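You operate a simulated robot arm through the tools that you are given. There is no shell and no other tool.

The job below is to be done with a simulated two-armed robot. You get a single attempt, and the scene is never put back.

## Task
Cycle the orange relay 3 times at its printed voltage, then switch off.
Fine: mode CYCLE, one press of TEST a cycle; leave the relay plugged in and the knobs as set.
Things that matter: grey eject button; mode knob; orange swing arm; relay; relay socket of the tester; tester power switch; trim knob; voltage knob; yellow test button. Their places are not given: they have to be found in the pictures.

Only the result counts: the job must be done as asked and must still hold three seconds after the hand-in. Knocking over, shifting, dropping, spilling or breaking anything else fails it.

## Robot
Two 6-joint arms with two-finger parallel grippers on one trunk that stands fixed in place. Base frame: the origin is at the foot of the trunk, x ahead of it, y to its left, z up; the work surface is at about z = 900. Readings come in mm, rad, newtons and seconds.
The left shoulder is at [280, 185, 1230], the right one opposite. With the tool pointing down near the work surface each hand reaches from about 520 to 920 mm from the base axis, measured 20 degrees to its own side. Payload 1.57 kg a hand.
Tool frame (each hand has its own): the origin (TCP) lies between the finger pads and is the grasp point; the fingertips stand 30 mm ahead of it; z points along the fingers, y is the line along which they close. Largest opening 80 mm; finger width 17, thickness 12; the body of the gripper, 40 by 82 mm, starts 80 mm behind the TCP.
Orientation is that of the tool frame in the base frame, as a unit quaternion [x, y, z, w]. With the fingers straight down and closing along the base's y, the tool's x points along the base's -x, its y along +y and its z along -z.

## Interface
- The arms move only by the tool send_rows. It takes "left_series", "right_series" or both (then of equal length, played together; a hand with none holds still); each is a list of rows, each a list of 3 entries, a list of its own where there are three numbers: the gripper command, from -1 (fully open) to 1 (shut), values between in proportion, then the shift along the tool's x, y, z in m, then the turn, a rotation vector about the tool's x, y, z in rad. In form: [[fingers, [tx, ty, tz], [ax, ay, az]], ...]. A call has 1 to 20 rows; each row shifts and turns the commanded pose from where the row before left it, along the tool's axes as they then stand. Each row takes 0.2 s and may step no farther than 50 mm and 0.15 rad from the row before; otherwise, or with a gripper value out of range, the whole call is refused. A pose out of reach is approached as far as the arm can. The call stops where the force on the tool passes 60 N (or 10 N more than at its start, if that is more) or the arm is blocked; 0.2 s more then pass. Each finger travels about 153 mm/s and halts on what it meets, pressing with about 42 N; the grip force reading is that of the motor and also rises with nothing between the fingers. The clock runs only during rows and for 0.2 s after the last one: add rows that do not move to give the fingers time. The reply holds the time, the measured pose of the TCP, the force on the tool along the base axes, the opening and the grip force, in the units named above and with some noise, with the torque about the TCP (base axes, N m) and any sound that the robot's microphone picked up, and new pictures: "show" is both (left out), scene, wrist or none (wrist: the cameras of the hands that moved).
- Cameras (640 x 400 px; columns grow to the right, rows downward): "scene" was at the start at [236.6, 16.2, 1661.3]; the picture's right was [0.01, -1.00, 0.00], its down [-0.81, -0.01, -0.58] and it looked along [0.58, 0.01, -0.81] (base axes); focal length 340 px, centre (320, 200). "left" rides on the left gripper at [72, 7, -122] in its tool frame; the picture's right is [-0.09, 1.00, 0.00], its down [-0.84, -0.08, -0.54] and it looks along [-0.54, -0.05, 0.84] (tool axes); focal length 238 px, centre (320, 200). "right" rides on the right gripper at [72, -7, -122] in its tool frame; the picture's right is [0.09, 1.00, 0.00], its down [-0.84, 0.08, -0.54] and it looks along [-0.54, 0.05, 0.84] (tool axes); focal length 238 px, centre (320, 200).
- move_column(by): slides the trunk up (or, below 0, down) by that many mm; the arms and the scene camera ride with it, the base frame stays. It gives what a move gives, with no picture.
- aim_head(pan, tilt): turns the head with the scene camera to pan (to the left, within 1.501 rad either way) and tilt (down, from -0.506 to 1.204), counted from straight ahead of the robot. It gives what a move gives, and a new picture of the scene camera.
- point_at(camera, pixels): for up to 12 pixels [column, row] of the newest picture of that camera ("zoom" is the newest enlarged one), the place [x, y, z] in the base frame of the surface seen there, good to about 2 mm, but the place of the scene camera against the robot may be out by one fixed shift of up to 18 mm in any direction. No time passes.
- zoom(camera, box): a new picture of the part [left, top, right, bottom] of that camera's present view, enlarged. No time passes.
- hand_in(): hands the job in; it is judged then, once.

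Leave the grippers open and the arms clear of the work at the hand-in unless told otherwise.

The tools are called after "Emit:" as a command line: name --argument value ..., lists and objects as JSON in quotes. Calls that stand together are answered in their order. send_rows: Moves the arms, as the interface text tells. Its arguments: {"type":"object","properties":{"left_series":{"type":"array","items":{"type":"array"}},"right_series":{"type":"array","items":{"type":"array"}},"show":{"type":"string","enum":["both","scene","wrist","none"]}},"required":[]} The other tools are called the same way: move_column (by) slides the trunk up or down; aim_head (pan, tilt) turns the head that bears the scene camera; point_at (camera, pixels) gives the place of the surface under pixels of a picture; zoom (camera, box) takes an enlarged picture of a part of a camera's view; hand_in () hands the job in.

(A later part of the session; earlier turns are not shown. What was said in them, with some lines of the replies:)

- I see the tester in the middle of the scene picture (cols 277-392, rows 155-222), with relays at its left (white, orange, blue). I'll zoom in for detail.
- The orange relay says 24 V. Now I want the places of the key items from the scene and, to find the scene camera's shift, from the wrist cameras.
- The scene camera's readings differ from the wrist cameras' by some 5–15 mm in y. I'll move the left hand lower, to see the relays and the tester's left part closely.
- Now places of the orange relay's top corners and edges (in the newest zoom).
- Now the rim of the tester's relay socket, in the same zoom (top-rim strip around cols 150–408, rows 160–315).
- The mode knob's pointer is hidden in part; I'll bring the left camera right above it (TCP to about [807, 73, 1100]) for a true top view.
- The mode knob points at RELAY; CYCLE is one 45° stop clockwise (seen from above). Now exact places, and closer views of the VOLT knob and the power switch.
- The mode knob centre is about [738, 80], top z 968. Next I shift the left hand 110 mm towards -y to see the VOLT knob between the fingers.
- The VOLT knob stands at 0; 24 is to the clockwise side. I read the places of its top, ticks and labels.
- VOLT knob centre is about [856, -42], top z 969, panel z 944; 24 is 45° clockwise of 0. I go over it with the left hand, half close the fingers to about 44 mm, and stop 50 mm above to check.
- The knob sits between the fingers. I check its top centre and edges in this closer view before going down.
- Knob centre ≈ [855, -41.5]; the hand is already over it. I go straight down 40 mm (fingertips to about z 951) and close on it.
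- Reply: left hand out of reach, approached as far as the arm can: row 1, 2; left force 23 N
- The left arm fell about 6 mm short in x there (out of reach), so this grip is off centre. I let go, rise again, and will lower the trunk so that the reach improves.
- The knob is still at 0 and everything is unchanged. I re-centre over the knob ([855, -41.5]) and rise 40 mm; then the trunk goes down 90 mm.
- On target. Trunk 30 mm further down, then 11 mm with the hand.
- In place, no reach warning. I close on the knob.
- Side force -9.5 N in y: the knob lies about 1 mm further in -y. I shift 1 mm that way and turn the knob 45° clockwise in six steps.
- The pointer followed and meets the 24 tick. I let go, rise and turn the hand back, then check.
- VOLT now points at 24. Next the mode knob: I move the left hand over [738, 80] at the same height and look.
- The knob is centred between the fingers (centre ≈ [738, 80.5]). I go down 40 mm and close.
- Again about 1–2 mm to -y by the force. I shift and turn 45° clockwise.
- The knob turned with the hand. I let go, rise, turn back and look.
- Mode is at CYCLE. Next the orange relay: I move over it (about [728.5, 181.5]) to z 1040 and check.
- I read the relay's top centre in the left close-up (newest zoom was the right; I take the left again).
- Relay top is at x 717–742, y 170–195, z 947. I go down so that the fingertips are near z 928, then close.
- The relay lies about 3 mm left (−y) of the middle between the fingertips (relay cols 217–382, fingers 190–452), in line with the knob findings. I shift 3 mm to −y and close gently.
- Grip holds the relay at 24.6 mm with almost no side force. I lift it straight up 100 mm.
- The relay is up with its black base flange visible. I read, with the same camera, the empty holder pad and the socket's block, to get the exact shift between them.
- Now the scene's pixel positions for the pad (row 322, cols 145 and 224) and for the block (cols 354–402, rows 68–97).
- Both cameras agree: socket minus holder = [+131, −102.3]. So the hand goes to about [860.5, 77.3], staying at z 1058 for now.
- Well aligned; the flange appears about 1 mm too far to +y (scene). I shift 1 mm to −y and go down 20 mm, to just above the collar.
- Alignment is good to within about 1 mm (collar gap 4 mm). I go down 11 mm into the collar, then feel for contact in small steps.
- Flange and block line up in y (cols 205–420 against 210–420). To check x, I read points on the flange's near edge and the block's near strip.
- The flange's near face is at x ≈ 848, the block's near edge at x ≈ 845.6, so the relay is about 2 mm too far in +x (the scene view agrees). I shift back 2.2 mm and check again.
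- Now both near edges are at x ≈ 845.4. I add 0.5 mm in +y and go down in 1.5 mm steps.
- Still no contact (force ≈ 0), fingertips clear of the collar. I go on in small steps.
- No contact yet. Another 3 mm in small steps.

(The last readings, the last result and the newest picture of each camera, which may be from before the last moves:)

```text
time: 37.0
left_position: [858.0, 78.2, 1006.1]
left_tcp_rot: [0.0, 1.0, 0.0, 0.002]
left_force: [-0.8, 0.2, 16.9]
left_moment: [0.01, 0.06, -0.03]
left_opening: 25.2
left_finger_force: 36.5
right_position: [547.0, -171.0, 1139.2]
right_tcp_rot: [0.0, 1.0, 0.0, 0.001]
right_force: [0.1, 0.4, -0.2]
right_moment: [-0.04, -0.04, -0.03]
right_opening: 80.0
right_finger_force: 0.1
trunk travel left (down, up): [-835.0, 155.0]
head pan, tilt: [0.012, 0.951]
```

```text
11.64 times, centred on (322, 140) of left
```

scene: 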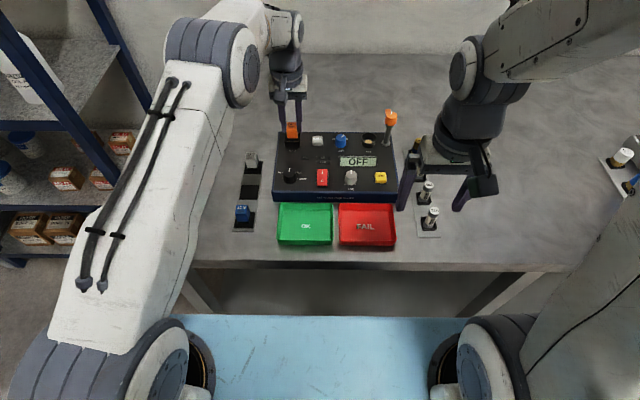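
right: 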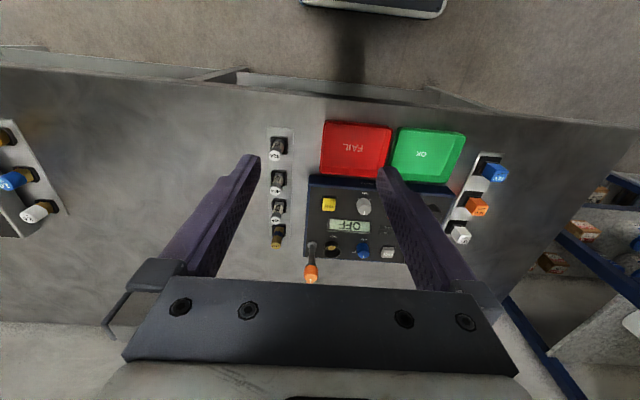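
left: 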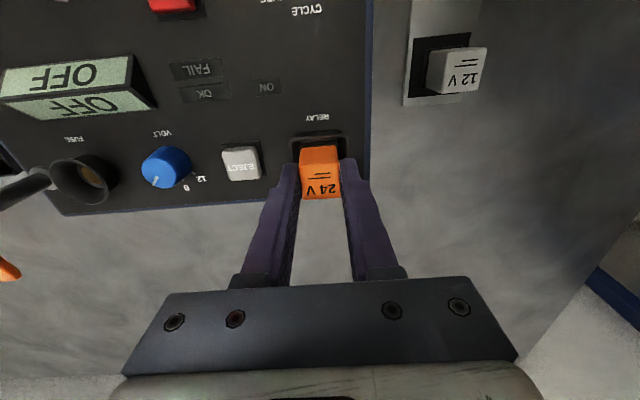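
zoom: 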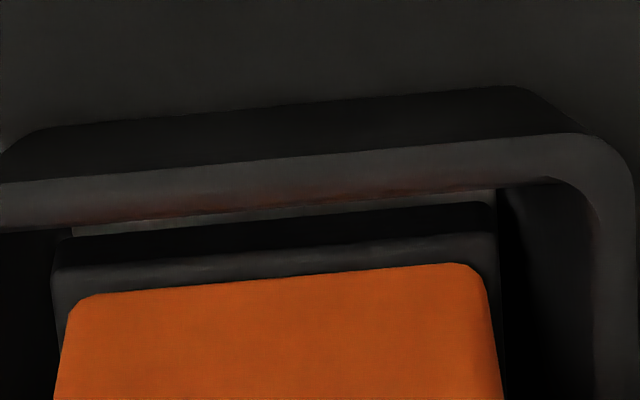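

Contact: 17 N upward at TCP z ≈ 1006, no twist. I press further in 1 mm steps to plug it in, watching force and sound.

Emit:
send_rows --left_series '[[0.6, [0, 0, 0.001], [0, 0, 0]], [0.6, [0, 0, 0.001], [0, 0, 0]], [0.6, [0, 0, 0], [0, 0, 0]]]' --show "none"

Emit:
zoom --camera "scene" --box '[283, 130, 308, 148]'

```text
time: 37.8
left_position: [858.6, 76.9, 1004.3]
left_tcp_rot: [0.0, 1.0, 0.0, 0.003]
left_force: [-1.3, 1.1, 27.5]
left_moment: [0.03, 0.07, -0.01]
left_opening: 25.0
left_finger_force: 36.1
right_position: [546.3, -171.1, 1139.3]
right_tcp_rot: [0.0, 1.0, 0.0, 0.002]
right_force: [-0.2, 0.5, 0.0]
right_moment: [0.0, -0.01, 0.01]
right_opening: 79.9
right_finger_force: 0.1
trunk travel left (down, up): [-835.0, 155.0]
head pan, tilt: [0.012, 0.951]
```

```text
16.00 times, centred on (296, 139) of scene
```

zoom: 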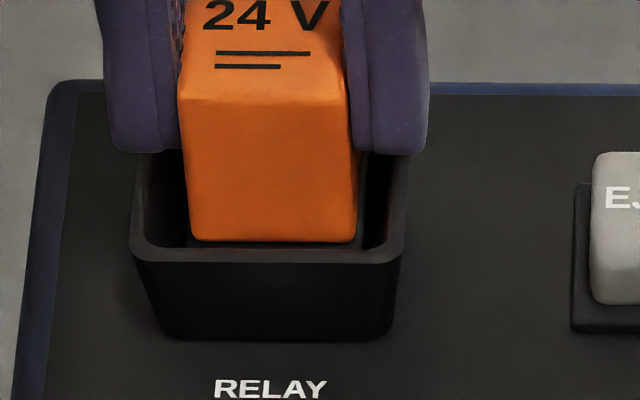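

It is going in against a spring-like force (27 N). I press on.

Emit:
send_rows --left_series '[[0.6, [0, 0, 0.001], [0, 0, 0]], [0.6, [0, 0, 0.001], [0, 0, 0]], [0.6, [0, 0, 0.001], [0, 0, 0]], [0.6, [0, 0, 0], [0, 0, 0]]]' --show "none"

Emit:
zoom --camera "scene" --box '[283, 130, 308, 148]'

```text
time: 38.8
left_position: [858.2, 77.2, 1001.5]
left_tcp_rot: [0.0, 1.0, 0.0, 0.002]
left_force: [0.1, 0.4, 29.6]
left_moment: [0.02, -0.03, 0.02]
left_opening: 24.9
left_finger_force: 36.7
right_position: [546.8, -171.3, 1138.8]
right_tcp_rot: [0.0, 1.0, 0.0, 0.0]
right_force: [-0.3, 0.1, 0.3]
right_moment: [0.0, -0.02, 0.0]
right_opening: 80.2
right_finger_force: 0.0
trunk travel left (down, up): [-835.0, 155.0]
head pan, tilt: [0.012, 0.951]
```

```text
16.00 times, centred on (296, 139) of scene
```

zoom: 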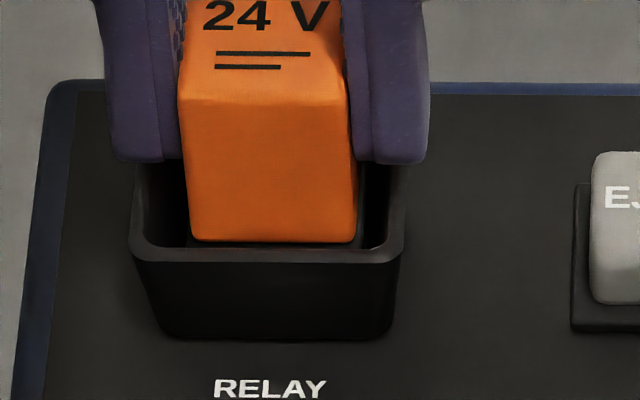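

The fingers now slide on the relay (text unmoved). I read the relay's heights, then let go and rise to look.

Emit:
point_at --camera "zoom" --pixels '[[270, 110], [270, 200], [270, 235], [270, 246], [270, 256], [270, 80], [200, 235]]'

Emit:
send_rows --left_series '[[0.6, [0, 0, -0.003], [0, 0, 0]], [-0.1, [0, 0, 0], [0, 0, 0]], [-0.1, [0, 0, 0], [0, 0, 0]], [-0.1, [0, 0, -0.03], [0, 0, 0]], [-0.1, [0, 0, -0.03], [0, 0, 0]], [-0.1, [0, 0, 0], [0, 0, 0]]]'

Emit:
zoom --camera "left" --box '[270, 100, 370, 170]'

Emit:
zoom --camera "scene" --box '[265, 110, 325, 155]'

```text
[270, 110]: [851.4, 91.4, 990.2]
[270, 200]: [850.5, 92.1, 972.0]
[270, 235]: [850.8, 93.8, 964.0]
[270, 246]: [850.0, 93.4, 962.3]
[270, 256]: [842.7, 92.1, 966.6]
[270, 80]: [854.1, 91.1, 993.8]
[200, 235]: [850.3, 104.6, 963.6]
```

```text
time: 40.1
left_position: [859.2, 78.5, 1061.5]
left_tcp_rot: [0.0, 1.0, 0.0, 0.0]
left_force: [-1.2, -0.4, 0.1]
left_moment: [0.0, -0.04, -0.01]
left_opening: 43.9
left_finger_force: 0.0
right_position: [546.4, -170.1, 1137.8]
right_tcp_rot: [0.0, 1.0, -0.001, 0.0]
right_force: [-1.3, 0.2, -0.3]
right_moment: [0.02, -0.01, 0.04]
right_opening: 79.9
right_finger_force: 0.1
trunk travel left (down, up): [-835.0, 155.0]
head pan, tilt: [0.012, 0.951]
```

scene: 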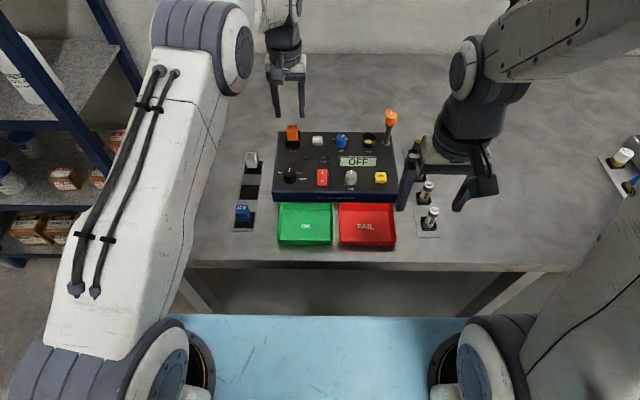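
left: 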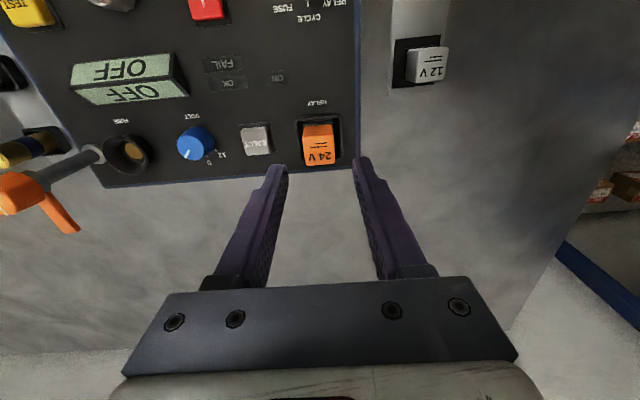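

```text
5.71 times, centred on (320, 135) of left
```

zoom: 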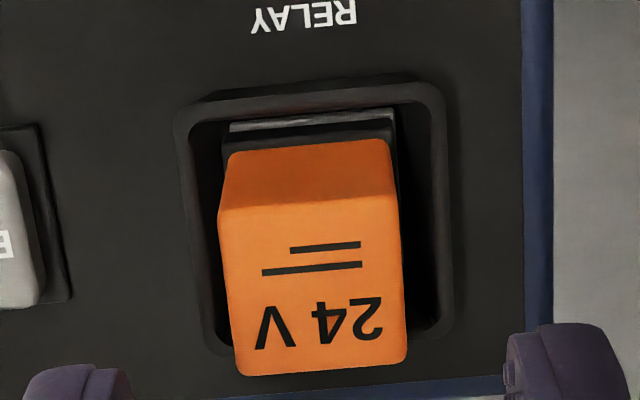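

```text
8.89 times, centred on (295, 132) of scene
```

zoom: 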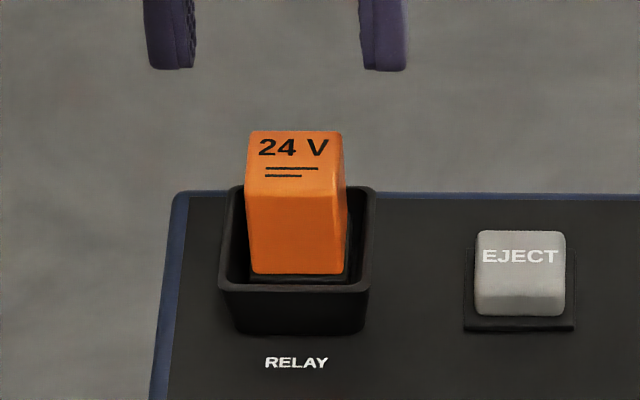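

The relay stands straight in the socket after release. I measure its height now with the left camera.

Emit:
zoom --camera "left" --box '[295, 110, 350, 140]'

Emit:
point_at --camera "zoom" --pixels '[[200, 300], [300, 300], [400, 300], [300, 200], [300, 160], [300, 145], [300, 135], [300, 130], [300, 125], [300, 115], [300, 90], [300, 230]]'

```text
11.64 times, centred on (322, 125) of left
```

zoom: 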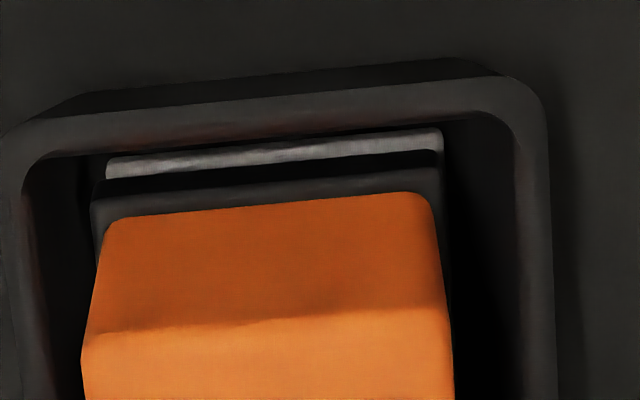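

```text
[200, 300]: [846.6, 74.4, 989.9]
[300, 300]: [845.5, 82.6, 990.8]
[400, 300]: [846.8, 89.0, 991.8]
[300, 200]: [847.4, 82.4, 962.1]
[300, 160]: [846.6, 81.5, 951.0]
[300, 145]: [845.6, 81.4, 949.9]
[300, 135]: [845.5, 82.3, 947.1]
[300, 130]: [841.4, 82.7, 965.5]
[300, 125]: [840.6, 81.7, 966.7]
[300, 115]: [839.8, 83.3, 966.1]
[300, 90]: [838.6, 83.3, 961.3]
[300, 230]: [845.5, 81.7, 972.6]
```

The block has gone down with the relay (visible strip now z ≈ 950 instead of 957) and stayed, so it seems latched; relay top z ≈ 991. The display will tell more. I close the left fingers and move above the "I" end of the red rocker (≈ [755, 2]).

Emit:
send_rows --left_series '[[1, [0.0343, -0.0255, 0], [0, 0, 0]], [1, [0.0343, -0.0255, 0], [0, 0, 0]], [1, [0.0343, -0.0255, 0], [0, 0, 0]], [1, [0, 0, 0.03], [0, 0, 0]], [1, [0, 0, 0], [0, 0, 0]], [1, [0, 0, 0], [0, 0, 0]]]'

Emit:
zoom --camera "left" --box '[240, 120, 400, 220]'

Emit:
zoom --camera "scene" --box '[270, 120, 400, 205]'

```text
time: 41.5
left_position: [754.3, 1.7, 1032.2]
left_tcp_rot: [0.0, 1.0, 0.0, 0.0]
left_force: [-0.2, -0.4, 0.3]
left_moment: [-0.02, -0.01, 0.02]
left_opening: 0.0
left_finger_force: 21.3
right_position: [546.3, -171.6, 1139.4]
right_tcp_rot: [-0.001, 1.0, 0.0, -0.001]
right_force: [-0.4, 0.6, 1.3]
right_moment: [0.01, 0.0, 0.01]
right_opening: 79.9
right_finger_force: 0.0
trunk travel left (down, up): [-835.0, 155.0]
head pan, tilt: [0.012, 0.951]
```

scene: 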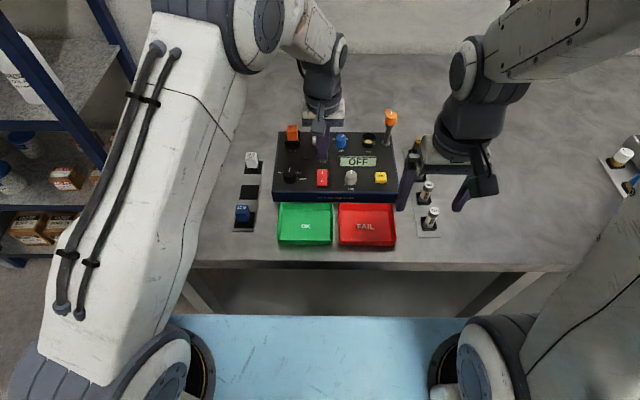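
left: 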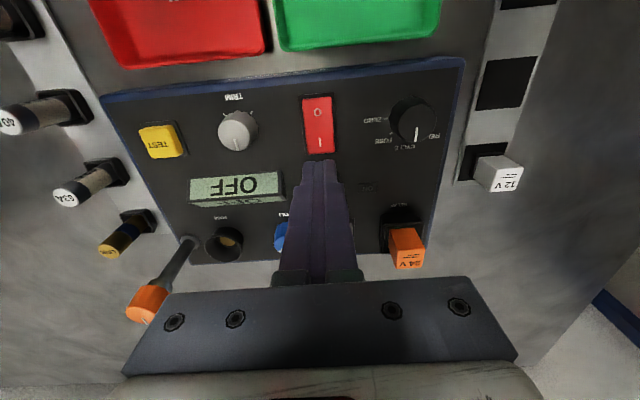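

```text
4.00 times, centred on (320, 170) of left
```

zoom: 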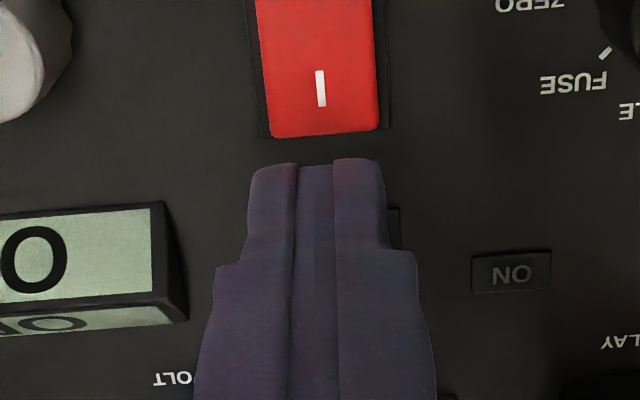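

```text
4.71 times, centred on (335, 162) of scene
```

zoom: 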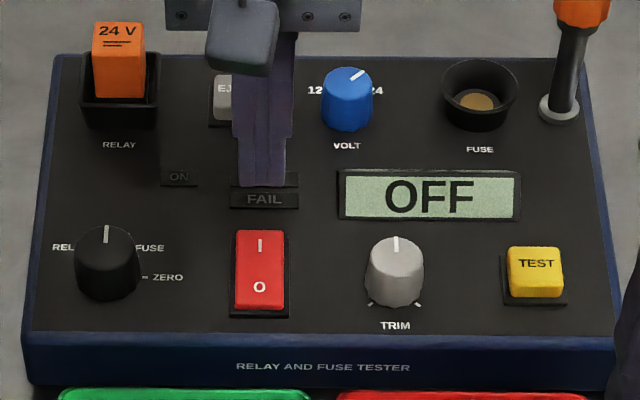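

I read the rocker's I end in the left view to place the tip.

Emit:
zoom --camera "left" --box '[280, 90, 360, 160]'

Emit:
point_at --camera "zoom" --pixels '[[320, 290], [320, 340], [240, 300], [400, 300], [310, 60], [315, 180], [300, 120]]'

```text
5.71 times, centred on (320, 125) of left
```

zoom: 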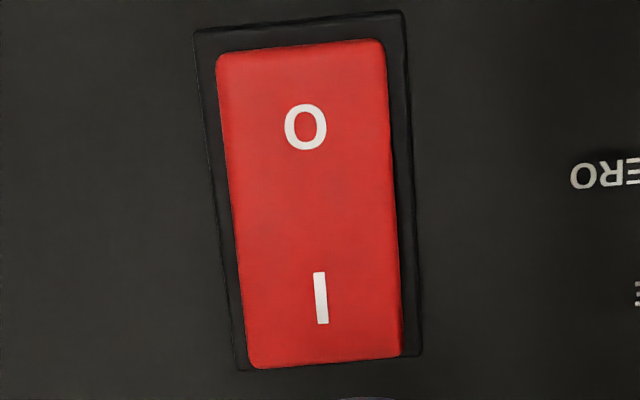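

```text
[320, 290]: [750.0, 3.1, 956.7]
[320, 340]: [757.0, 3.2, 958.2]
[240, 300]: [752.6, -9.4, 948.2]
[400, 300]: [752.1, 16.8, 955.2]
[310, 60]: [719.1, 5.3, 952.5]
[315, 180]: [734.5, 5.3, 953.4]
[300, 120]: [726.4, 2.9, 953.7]
```

I end at [755, 3], z ≈ 958. I go down 42 mm, then press in small steps.

Emit:
send_rows --left_series '[[1, [0, 0, 0.02], [0, 0, 0]], [1, [0, 0, 0.02], [0, 0, 0]], [1, [0, 0, 0.003], [0, 0, 0]], [1, [0, 0, 0.0015], [0, 0, 0]], [1, [0, 0, 0.0015], [0, 0, 0]], [1, [0, 0, 0], [0, 0, 0]]]'

Emit:
zoom --camera "scene" --box '[270, 120, 400, 205]'

```text
time: 43.0
left_position: [754.3, 1.5, 986.1]
left_tcp_rot: [0.0, 1.0, -0.001, 0.0]
left_force: [0.9, 0.6, 0.1]
left_moment: [0.01, 0.03, -0.01]
left_opening: 0.0
left_finger_force: 21.2
right_position: [547.1, -171.2, 1138.6]
right_tcp_rot: [0.0, 1.0, 0.0, 0.0]
right_force: [-0.1, 0.1, -0.5]
right_moment: [-0.01, 0.02, 0.02]
right_opening: 80.0
right_finger_force: 0.0
trunk travel left (down, up): [-835.0, 155.0]
head pan, tilt: [0.012, 0.951]
```

scene: 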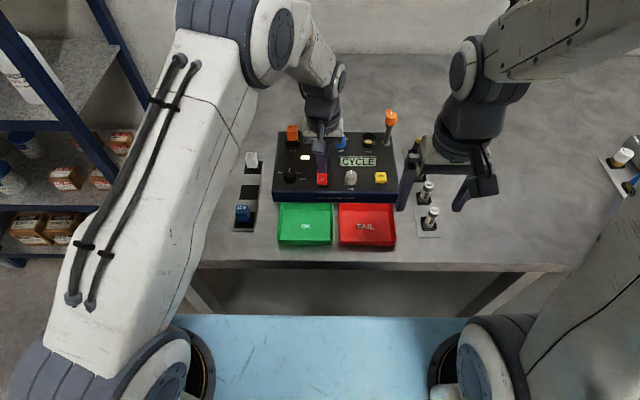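
left: 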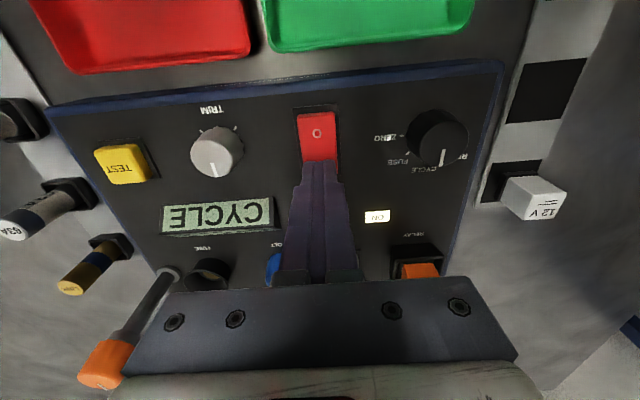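

```text
4.71 times, centred on (335, 162) of scene
```

zoom: 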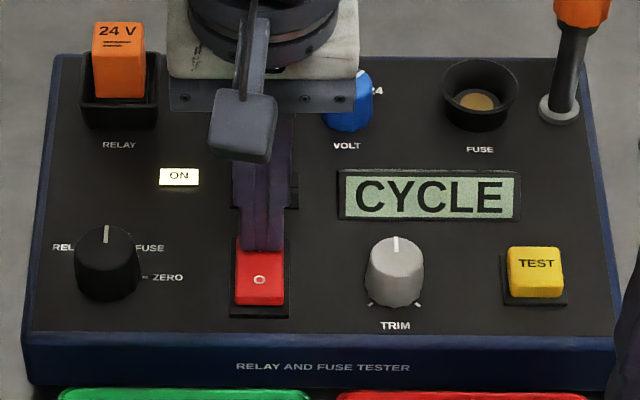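

The tester is on: display "CYCLE", ON lamp lit. I lift the left hand and put it aside above the rocker, and bring the right hand, fingers closed, above the TEST button.

Emit:
send_rows --left_series '[[1, [0, 0, -0.03], [0, 0, 0]], [1, [0.008, 0.008, -0.03], [0, 0, 0]], [1, [0.01, 0.016, -0.01], [0, 0, 0]], [1, [0.01, 0.016, 0], [0, 0, 0]], [1, [0, 0, 0], [0, 0, 0]], [1, [0, 0, 0], [0, 0, 0]], [1, [0, 0, 0], [0, 0, 0]]]' --right_series '[[1, [-0.0384, 0.0076, 0.0176], [0, 0, 0]], [1, [-0.0384, 0.0076, 0.0176], [0, 0, 0]], [1, [-0.0384, 0.0076, 0.0176], [0, 0, 0]], [1, [-0.0384, 0.0076, 0.0176], [0, 0, 0]], [1, [-0.0384, 0.0076, 0.0176], [0, 0, 0]], [1, [0, 0, 0], [0, 0, 0]], [1, [0, 0, 0], [0, 0, 0]]]'

Emit:
zoom --camera "right" --box '[270, 90, 370, 160]'

Emit:
zoom --camera "scene" --box '[270, 120, 400, 205]'

```text
time: 44.5
left_position: [728.1, 41.2, 1056.3]
left_tcp_rot: [0.0, 1.0, 0.0, 0.001]
left_force: [0.2, -0.5, 0.6]
left_moment: [0.03, -0.03, -0.04]
left_opening: 0.0
left_finger_force: 21.5
right_position: [739.2, -131.7, 1049.0]
right_tcp_rot: [0.0, 1.0, 0.0, 0.001]
right_force: [-0.9, -0.3, 0.2]
right_moment: [0.02, 0.0, 0.04]
right_opening: 0.1
right_finger_force: 21.5
trunk travel left (down, up): [-835.0, 155.0]
head pan, tilt: [0.012, 0.951]
```

scene: 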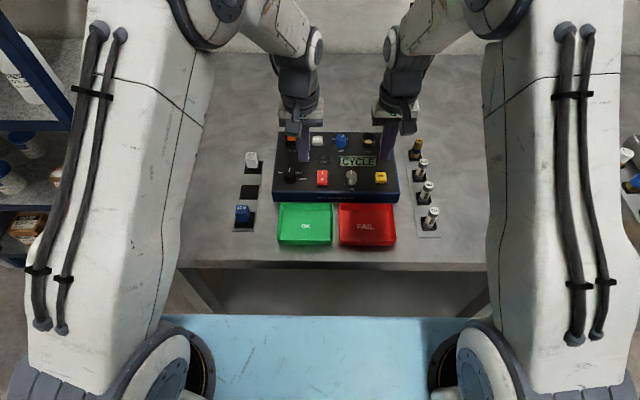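
right: 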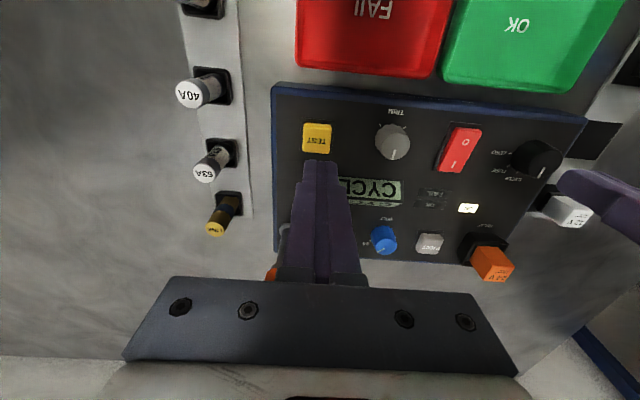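
left: 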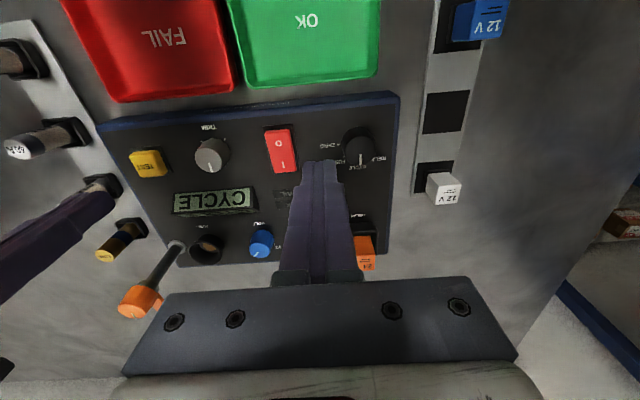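

```text
5.71 times, centred on (320, 125) of right
```

zoom: 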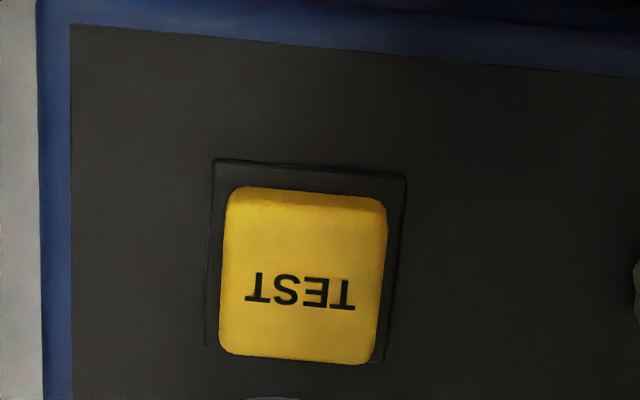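

```text
4.71 times, centred on (335, 162) of scene
```

zoom: 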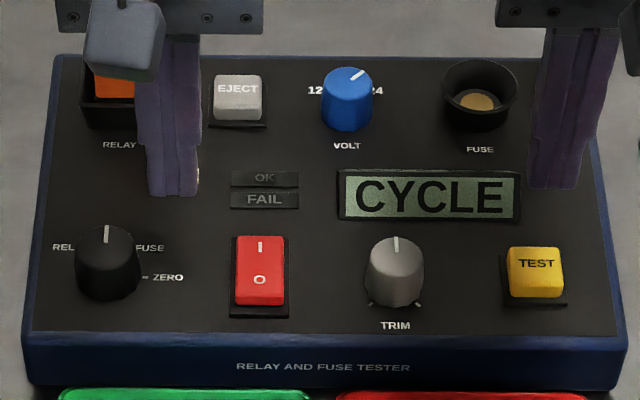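

Power stays on. I read the TEST button's place in the right view.

Emit:
zoom --camera "right" --box '[270, 90, 370, 160]'

Emit:
point_at --camera "zoom" --pixels '[[228, 275], [383, 275], [305, 275], [305, 205], [300, 350], [305, 240]]'

```text
5.71 times, centred on (320, 125) of right
```

zoom: 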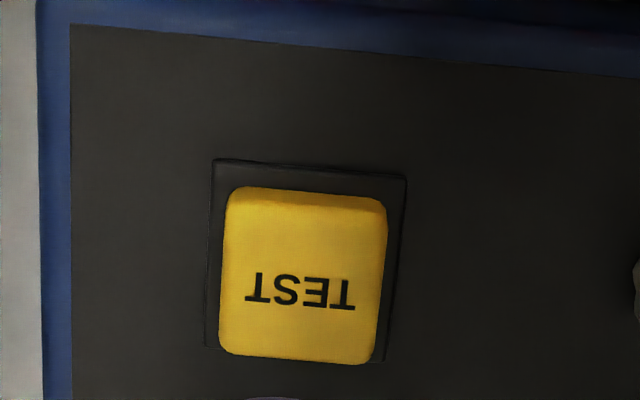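

```text
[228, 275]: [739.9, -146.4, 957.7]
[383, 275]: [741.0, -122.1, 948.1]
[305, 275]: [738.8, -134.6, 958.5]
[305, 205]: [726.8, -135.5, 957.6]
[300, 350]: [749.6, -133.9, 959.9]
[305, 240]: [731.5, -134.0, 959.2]
```

TEST is centred at [738.5, -134], top z 959. I go down to just above it (tips ≈ z 962).

Emit:
send_rows --right_series '[[1, [0, -0.002, 0.028], [0, 0, 0]], [1, [0, 0, 0.028], [0, 0, 0]], [1, [0, 0, 0], [0, 0, 0]], [1, [0, 0, 0], [0, 0, 0]]]' --show "wrist"

Emit:
zoom --camera "scene" --box '[270, 120, 400, 205]'

```text
time: 45.5
left_position: [727.1, 41.3, 1056.4]
left_tcp_rot: [0.0, 1.0, 0.0, 0.001]
left_force: [0.3, 0.0, 0.1]
left_moment: [0.05, 0.0, -0.02]
left_opening: 0.0
left_finger_force: 22.1
right_position: [739.3, -134.4, 995.8]
right_tcp_rot: [0.0, 1.0, 0.0, 0.0]
right_force: [0.0, -0.1, 0.5]
right_moment: [-0.04, 0.0, -0.01]
right_opening: 0.0
right_finger_force: 21.4
trunk travel left (down, up): [-835.0, 155.0]
head pan, tilt: [0.012, 0.951]
```

right: 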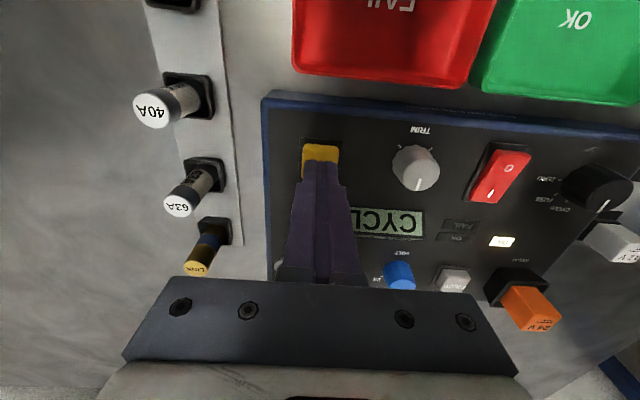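

```text
4.71 times, centred on (335, 162) of scene
```

zoom: 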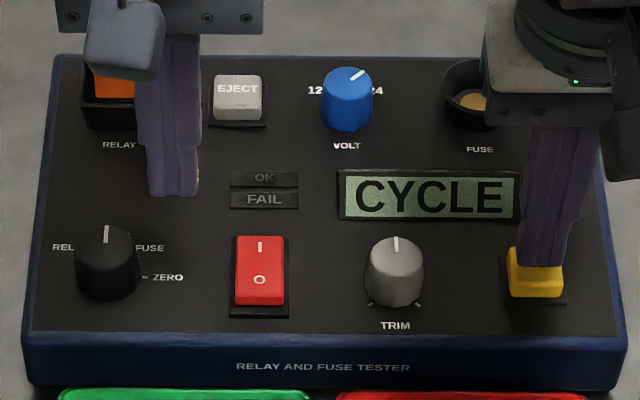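

Tip is right over the button. First press, slowly.

Emit:
send_rows --right_series '[[1, [0, 0, 0.005], [0, 0, 0]], [1, [0, 0, 0.002], [0, 0, 0]], [1, [0, 0, 0.001], [0, 0, 0]], [1, [0, 0, 0.001], [0, 0, 0]], [1, [0, 0, 0], [0, 0, 0]]]' --show "scene"

Emit:
zoom --camera "scene" --box '[270, 120, 400, 205]'

```text
time: 46.8
left_position: [726.9, 41.3, 1057.1]
left_tcp_rot: [0.0, 1.0, -0.001, 0.001]
left_force: [-0.4, -0.3, -0.3]
left_moment: [0.04, -0.01, -0.01]
left_opening: 0.2
left_finger_force: 21.2
right_position: [739.6, -134.6, 986.5]
right_tcp_rot: [0.0, 1.0, -0.001, 0.0]
right_force: [-0.2, -0.5, 1.5]
right_moment: [-0.02, -0.01, 0.0]
right_opening: 0.0
right_finger_force: 20.8
trunk travel left (down, up): [-835.0, 155.0]
head pan, tilt: [0.012, 0.951]
heard: click
```

scene: 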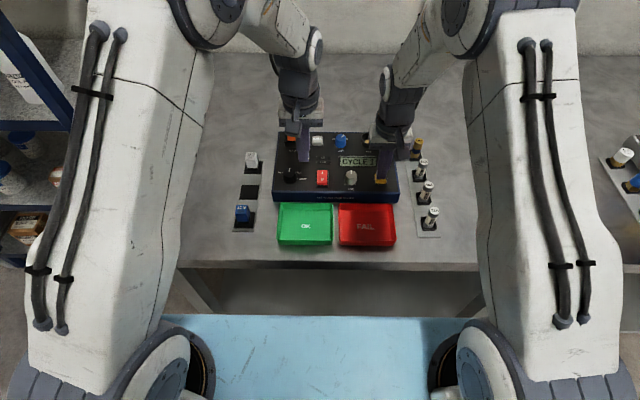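

```text
4.71 times, centred on (335, 162) of scene
```

zoom: 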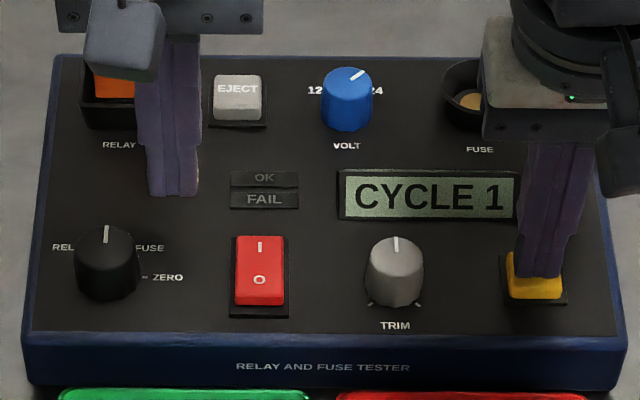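

A click and "CYCLE 1". I lift off 8 mm and wait a second.

Emit:
send_rows --right_series '[[1, [0, 0, -0.004], [0, 0, 0]], [1, [0, 0, -0.005], [0, 0, 0]], [1, [0, 0, 0], [0, 0, 0]], [1, [0, 0, 0], [0, 0, 0]], [1, [0, 0, 0], [0, 0, 0]], [1, [0, 0, 0], [0, 0, 0]], [1, [0, 0, 0], [0, 0, 0]]]' --show "none"

Emit:
zoom --camera "scene" --box '[270, 120, 400, 205]'

```text
time: 48.4
left_position: [727.6, 41.4, 1056.3]
left_tcp_rot: [0.0, 1.0, 0.0, 0.001]
left_force: [0.2, 0.4, 0.2]
left_moment: [-0.01, 0.0, -0.01]
left_opening: 0.0
left_finger_force: 21.4
right_position: [739.7, -135.4, 993.6]
right_tcp_rot: [-0.001, 1.0, 0.0, -0.001]
right_force: [-0.1, -0.3, -0.3]
right_moment: [-0.01, -0.03, 0.01]
right_opening: 0.2
right_finger_force: 20.9
trunk travel left (down, up): [-835.0, 155.0]
head pan, tilt: [0.012, 0.951]
```

```text
4.71 times, centred on (335, 162) of scene
```

zoom: 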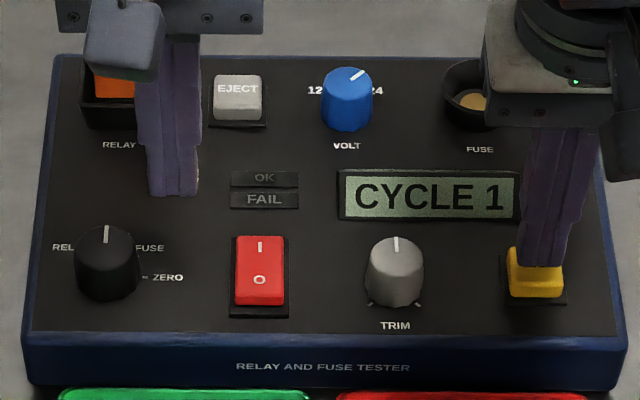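

The display stays at "CYCLE 1", the button is up again. Second press in the same way, then release.

Emit:
send_rows --right_series '[[1, [0, 0, 0.005], [0, 0, 0]], [1, [0, 0, 0.002], [0, 0, 0]], [1, [0, 0, 0.001], [0, 0, 0]], [1, [0, 0, 0.001], [0, 0, 0]], [1, [0, 0, 0], [0, 0, 0]]]' --show "none"

Emit:
zoom --camera "scene" --box '[270, 120, 400, 205]'

```text
time: 49.5
left_position: [727.4, 41.7, 1055.2]
left_tcp_rot: [0.0, 1.0, 0.0, 0.001]
left_force: [0.3, 0.6, -0.1]
left_moment: [-0.01, -0.04, 0.0]
left_opening: 0.0
left_finger_force: 21.3
right_position: [740.4, -134.6, 985.9]
right_tcp_rot: [0.001, 1.0, 0.0, 0.0]
right_force: [0.8, 0.7, 1.3]
right_moment: [0.02, -0.07, 0.01]
right_opening: 0.0
right_finger_force: 21.3
trunk travel left (down, up): [-835.0, 155.0]
head pan, tilt: [0.012, 0.951]
heard: click
```

```text
4.71 times, centred on (335, 162) of scene
```

zoom: 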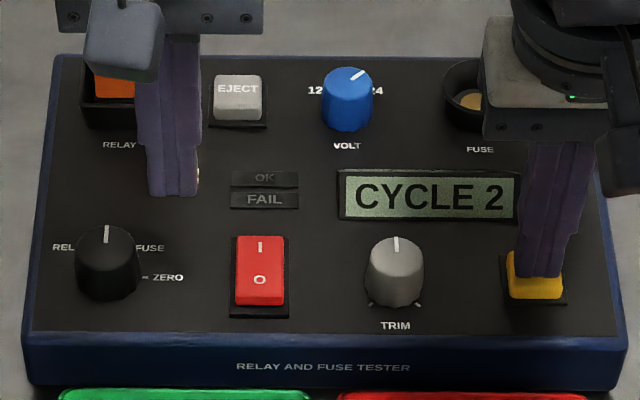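

"CYCLE 2". I release and wait again.

Emit:
send_rows --right_series '[[1, [0, 0, -0.004], [0, 0, 0]], [1, [0, 0, -0.005], [0, 0, 0]], [1, [0, 0, 0], [0, 0, 0]], [1, [0, 0, 0], [0, 0, 0]], [1, [0, 0, 0], [0, 0, 0]], [1, [0, 0, 0], [0, 0, 0]], [1, [0, 0, 0], [0, 0, 0]]]' --show "none"

Emit:
zoom --camera "scene" --box '[270, 120, 400, 205]'

```text
time: 51.1
left_position: [727.3, 42.2, 1055.0]
left_tcp_rot: [0.0, 1.0, 0.0, 0.0]
left_force: [0.2, 0.1, -1.4]
left_moment: [0.02, 0.02, 0.02]
left_opening: 0.1
left_finger_force: 21.8
right_position: [739.3, -135.2, 994.0]
right_tcp_rot: [0.0, 1.0, 0.0, 0.0]
right_force: [0.5, 0.3, 0.2]
right_moment: [0.01, 0.0, -0.03]
right_opening: 0.0
right_finger_force: 21.2
trunk travel left (down, up): [-835.0, 155.0]
head pan, tilt: [0.012, 0.951]
```

```text
4.71 times, centred on (335, 162) of scene
```

zoom: 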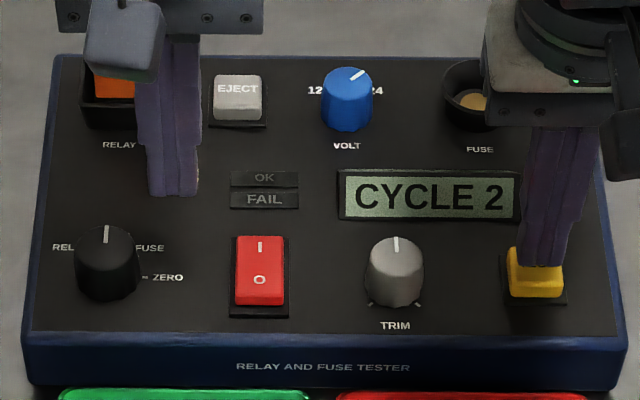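

Third press.

Emit:
send_rows --right_series '[[1, [0, 0, 0.005], [0, 0, 0]], [1, [0, 0, 0.002], [0, 0, 0]], [1, [0, 0, 0.001], [0, 0, 0]], [1, [0, 0, 0.001], [0, 0, 0]], [1, [0, 0, 0], [0, 0, 0]]]' --show "none"

Emit:
zoom --camera "scene" --box '[270, 120, 400, 205]'

```text
time: 52.4
left_position: [727.0, 41.3, 1055.5]
left_tcp_rot: [0.0, 1.0, 0.0, -0.001]
left_force: [-0.1, -0.6, 0.3]
left_moment: [0.01, 0.03, -0.01]
left_opening: 0.0
left_finger_force: 21.7
right_position: [740.5, -134.1, 984.6]
right_tcp_rot: [0.0, 1.0, 0.0, 0.0]
right_force: [0.1, 0.1, 1.8]
right_moment: [-0.01, 0.03, 0.0]
right_opening: 0.0
right_finger_force: 21.1
trunk travel left (down, up): [-835.0, 155.0]
head pan, tilt: [0.012, 0.951]
heard: click
```

```text
4.71 times, centred on (335, 162) of scene
```

zoom: 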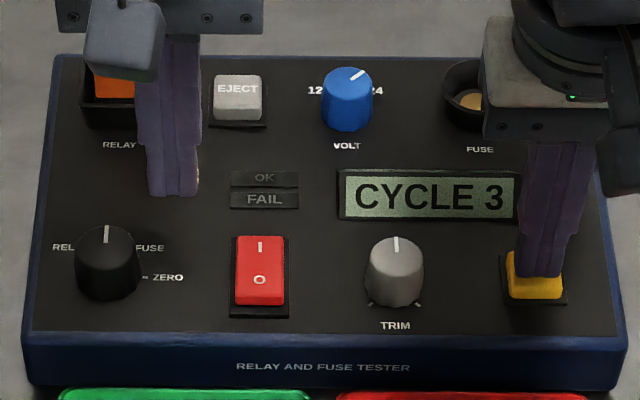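

"CYCLE 3". The right hand lifts straight off and goes back to its start place, opening there.

Emit:
send_rows --right_series '[[1, [0, 0, -0.005], [0, 0, 0]], [1, [0, 0, -0.03], [0, 0, 0]], [1, [0, 0, -0.04], [0, 0, 0]], [1, [0.0384, -0.0076, -0.0176], [0, 0, 0]], [1, [0.0384, -0.0076, -0.0176], [0, 0, 0]], [1, [0.0384, -0.0076, -0.0176], [0, 0, 0]], [-1, [0.0384, -0.0076, -0.0176], [0, 0, 0]], [-1, [0.0384, -0.0076, -0.0176], [0, 0, 0]], [-1, [0, 0, 0], [0, 0, 0]], [-1, [0, 0, 0], [0, 0, 0]]]'

Emit:
zoom --camera "scene" --box '[270, 120, 400, 205]'

```text
time: 54.5
left_position: [727.3, 41.6, 1056.4]
left_tcp_rot: [0.0, 1.0, 0.0, 0.0]
left_force: [-0.2, -0.7, -0.4]
left_moment: [0.02, 0.01, -0.02]
left_opening: 0.1
left_finger_force: 21.6
right_position: [547.8, -172.6, 1147.7]
right_tcp_rot: [0.0, 1.0, 0.0, 0.0]
right_force: [0.2, 0.4, -0.2]
right_moment: [-0.01, 0.03, 0.0]
right_opening: 80.1
right_finger_force: 0.1
trunk travel left (down, up): [-835.0, 155.0]
head pan, tilt: [0.012, 0.951]
```

scene: 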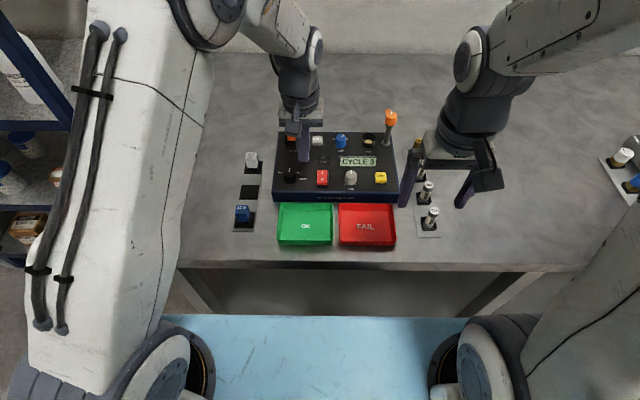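
right: 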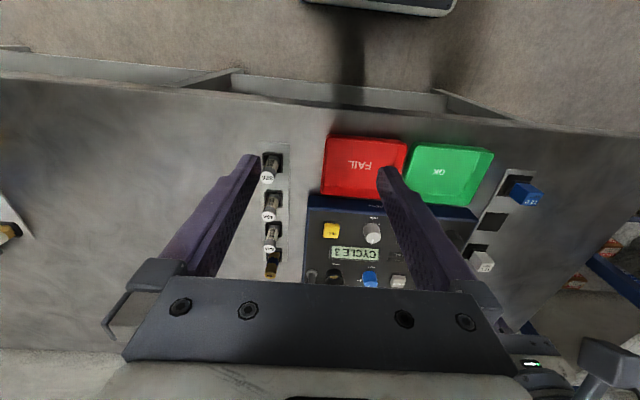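

```text
4.71 times, centred on (335, 162) of scene
```

zoom: 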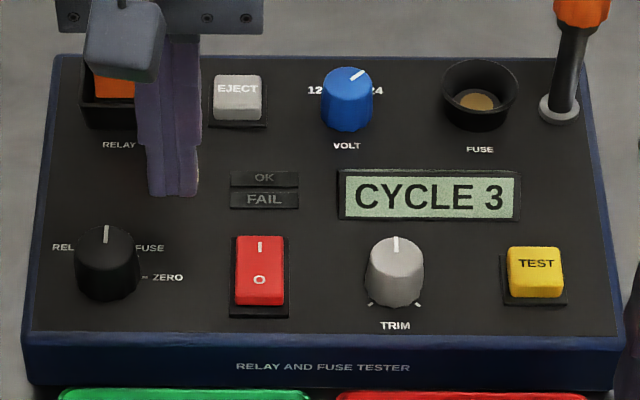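

Still "CYCLE 3". Now the left hand goes over the O end of the rocker (≈ [724, 2]) and presses it down to z ≈ 986, as before.

Emit:
send_rows --left_series '[[1, [0.0015, -0.02, 0], [0, 0, 0]], [1, [0.0015, -0.02, 0], [0, 0, 0]], [1, [0, 0, 0.03], [0, 0, 0]], [1, [0, 0, 0.03], [0, 0, 0]], [1, [0, 0, 0.005], [0, 0, 0]], [1, [0, 0, 0.002], [0, 0, 0]], [1, [0, 0, 0.0015], [0, 0, 0]], [1, [0, 0, 0.0015], [0, 0, 0]], [1, [0, 0, 0], [0, 0, 0]]]'

Emit:
zoom --camera "scene" --box '[270, 120, 400, 205]'

```text
time: 56.5
left_position: [724.0, 0.5, 986.8]
left_tcp_rot: [-0.001, 1.0, 0.001, 0.0]
left_force: [0.6, 0.0, 0.7]
left_moment: [0.02, -0.03, -0.03]
left_opening: 0.1
left_finger_force: 21.9
right_position: [547.1, -172.2, 1146.6]
right_tcp_rot: [0.0, 1.0, 0.001, -0.001]
right_force: [0.5, 0.5, -0.5]
right_moment: [0.01, 0.02, 0.01]
right_opening: 79.8
right_finger_force: 0.2
trunk travel left (down, up): [-835.0, 155.0]
head pan, tilt: [0.012, 0.951]
```

scene: 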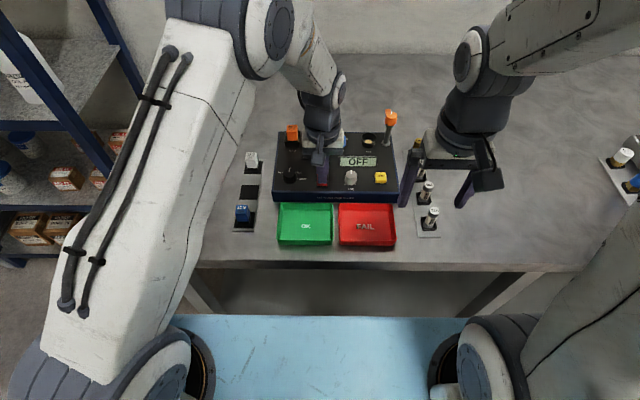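
left: 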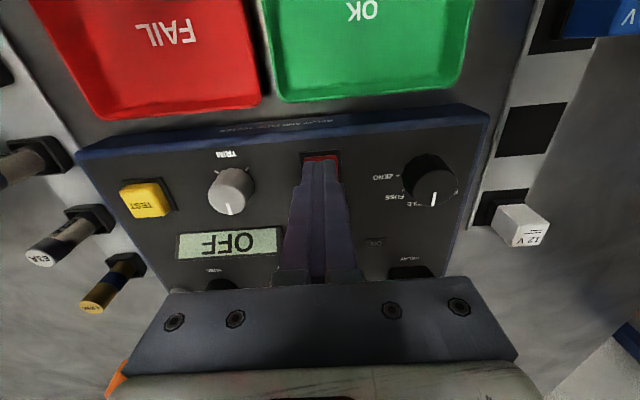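

```text
4.71 times, centred on (335, 162) of scene
```

zoom: 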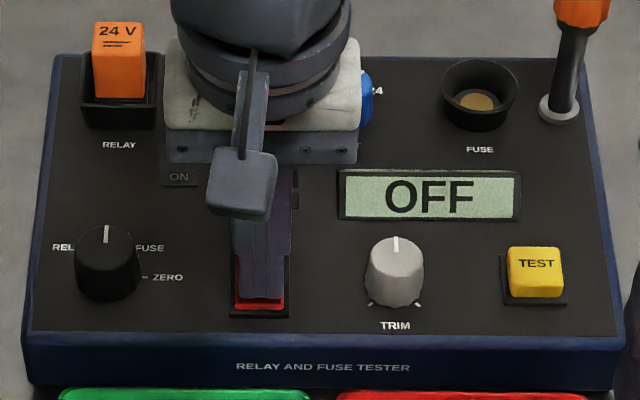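

Display "OFF", lamp out. The left hand lifts straight up, goes back to the left and opens.

Emit:
send_rows --left_series '[[1, [0, 0, -0.03], [0, 0, 0]], [1, [0, 0, -0.045], [0, 0, 0]], [1, [0, 0, -0.045], [0, 0, 0]], [1, [0, 0, -0.03], [0, 0, 0]], [1, [0.027, 0.037, 0], [0, 0, 0]], [1, [0.027, 0.037, 0], [0, 0, 0]], [1, [0.027, 0.037, 0], [0, 0, 0]], [1, [0.027, 0.037, 0], [0, 0, 0]], [-1, [0.027, 0.037, 0], [0, 0, 0]], [-1, [0, 0, 0], [0, 0, 0]], [-1, [0, 0, 0], [0, 0, 0]], [-1, [0, 0, 0], [0, 0, 0]]]'

Emit:
zoom --camera "scene" --box '[270, 120, 400, 205]'

```text
time: 59.1
left_position: [591.3, 186.5, 1135.5]
left_tcp_rot: [0.001, 1.0, 0.001, -0.001]
left_force: [0.9, 0.2, 0.7]
left_moment: [0.04, -0.05, -0.02]
left_opening: 79.9
left_finger_force: 0.0
right_position: [547.4, -172.3, 1148.7]
right_tcp_rot: [0.0, 1.0, 0.0, 0.0]
right_force: [0.1, 0.8, 0.1]
right_moment: [0.0, -0.01, -0.01]
right_opening: 79.9
right_finger_force: 0.0
trunk travel left (down, up): [-835.0, 155.0]
head pan, tilt: [0.012, 0.951]
```

scene: 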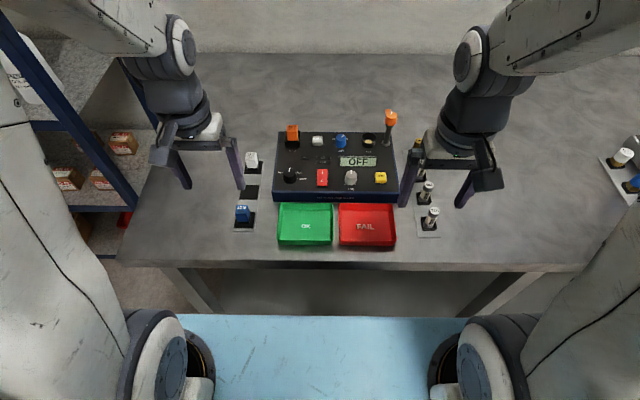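
left: 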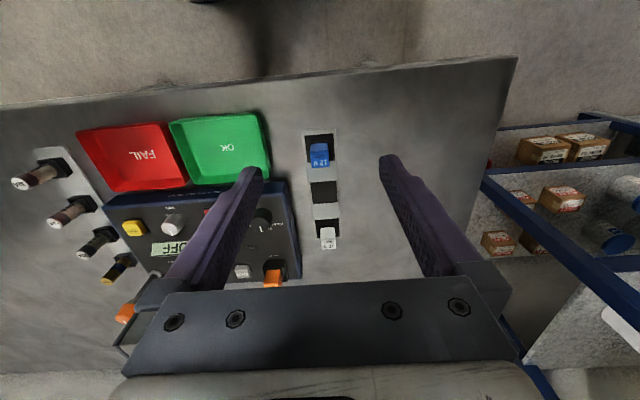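

```text
4.71 times, centred on (335, 162) of scene
```

zoom: 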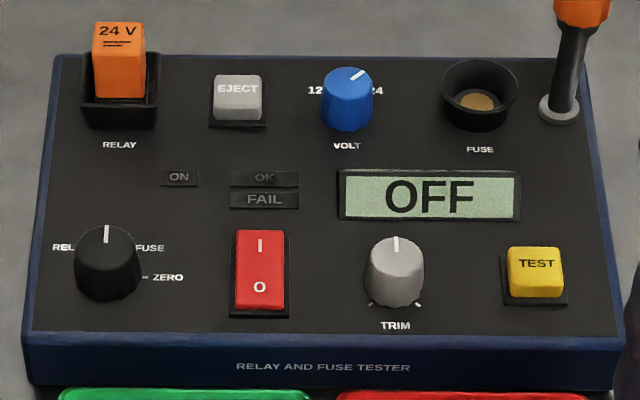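

Everything is as wanted. The relay is plugged in, VOLT is at 24, mode is at CYCLE, three cycles are done and the power is off. Both hands are open and clear, so I hand in.

Emit:
hand_in

```text
The job is handed in.
```

I cycled the orange relay three times at its printed 24 V and switched the tester off. I've handed the job in, but I haven't seen a verdict.

- **Settings:** I turned the voltage knob from 0 to 24 and the mode knob from RELAY to CYCLE. Both were left there.
- **Relay:** It's still plugged into the tester's relay socket. I heard no click when it went in. It stayed down after I let go, and each TEST press gave a click.
- **Cycles:** I pressed TEST three times, and the display went from CYCLE 1 to CYCLE 3.
- **At hand-in:** The display read OFF and the ON lamp was out. Both grippers were open and clear of the work, and I saw nothing else moved.

On my first try at the voltage knob, the left arm couldn't quite reach and gripped it about 6 mm off centre. I let go, saw that the knob was still at 0, and lowered the trunk 90 mm before trying again. The trunk is still at that lower height.
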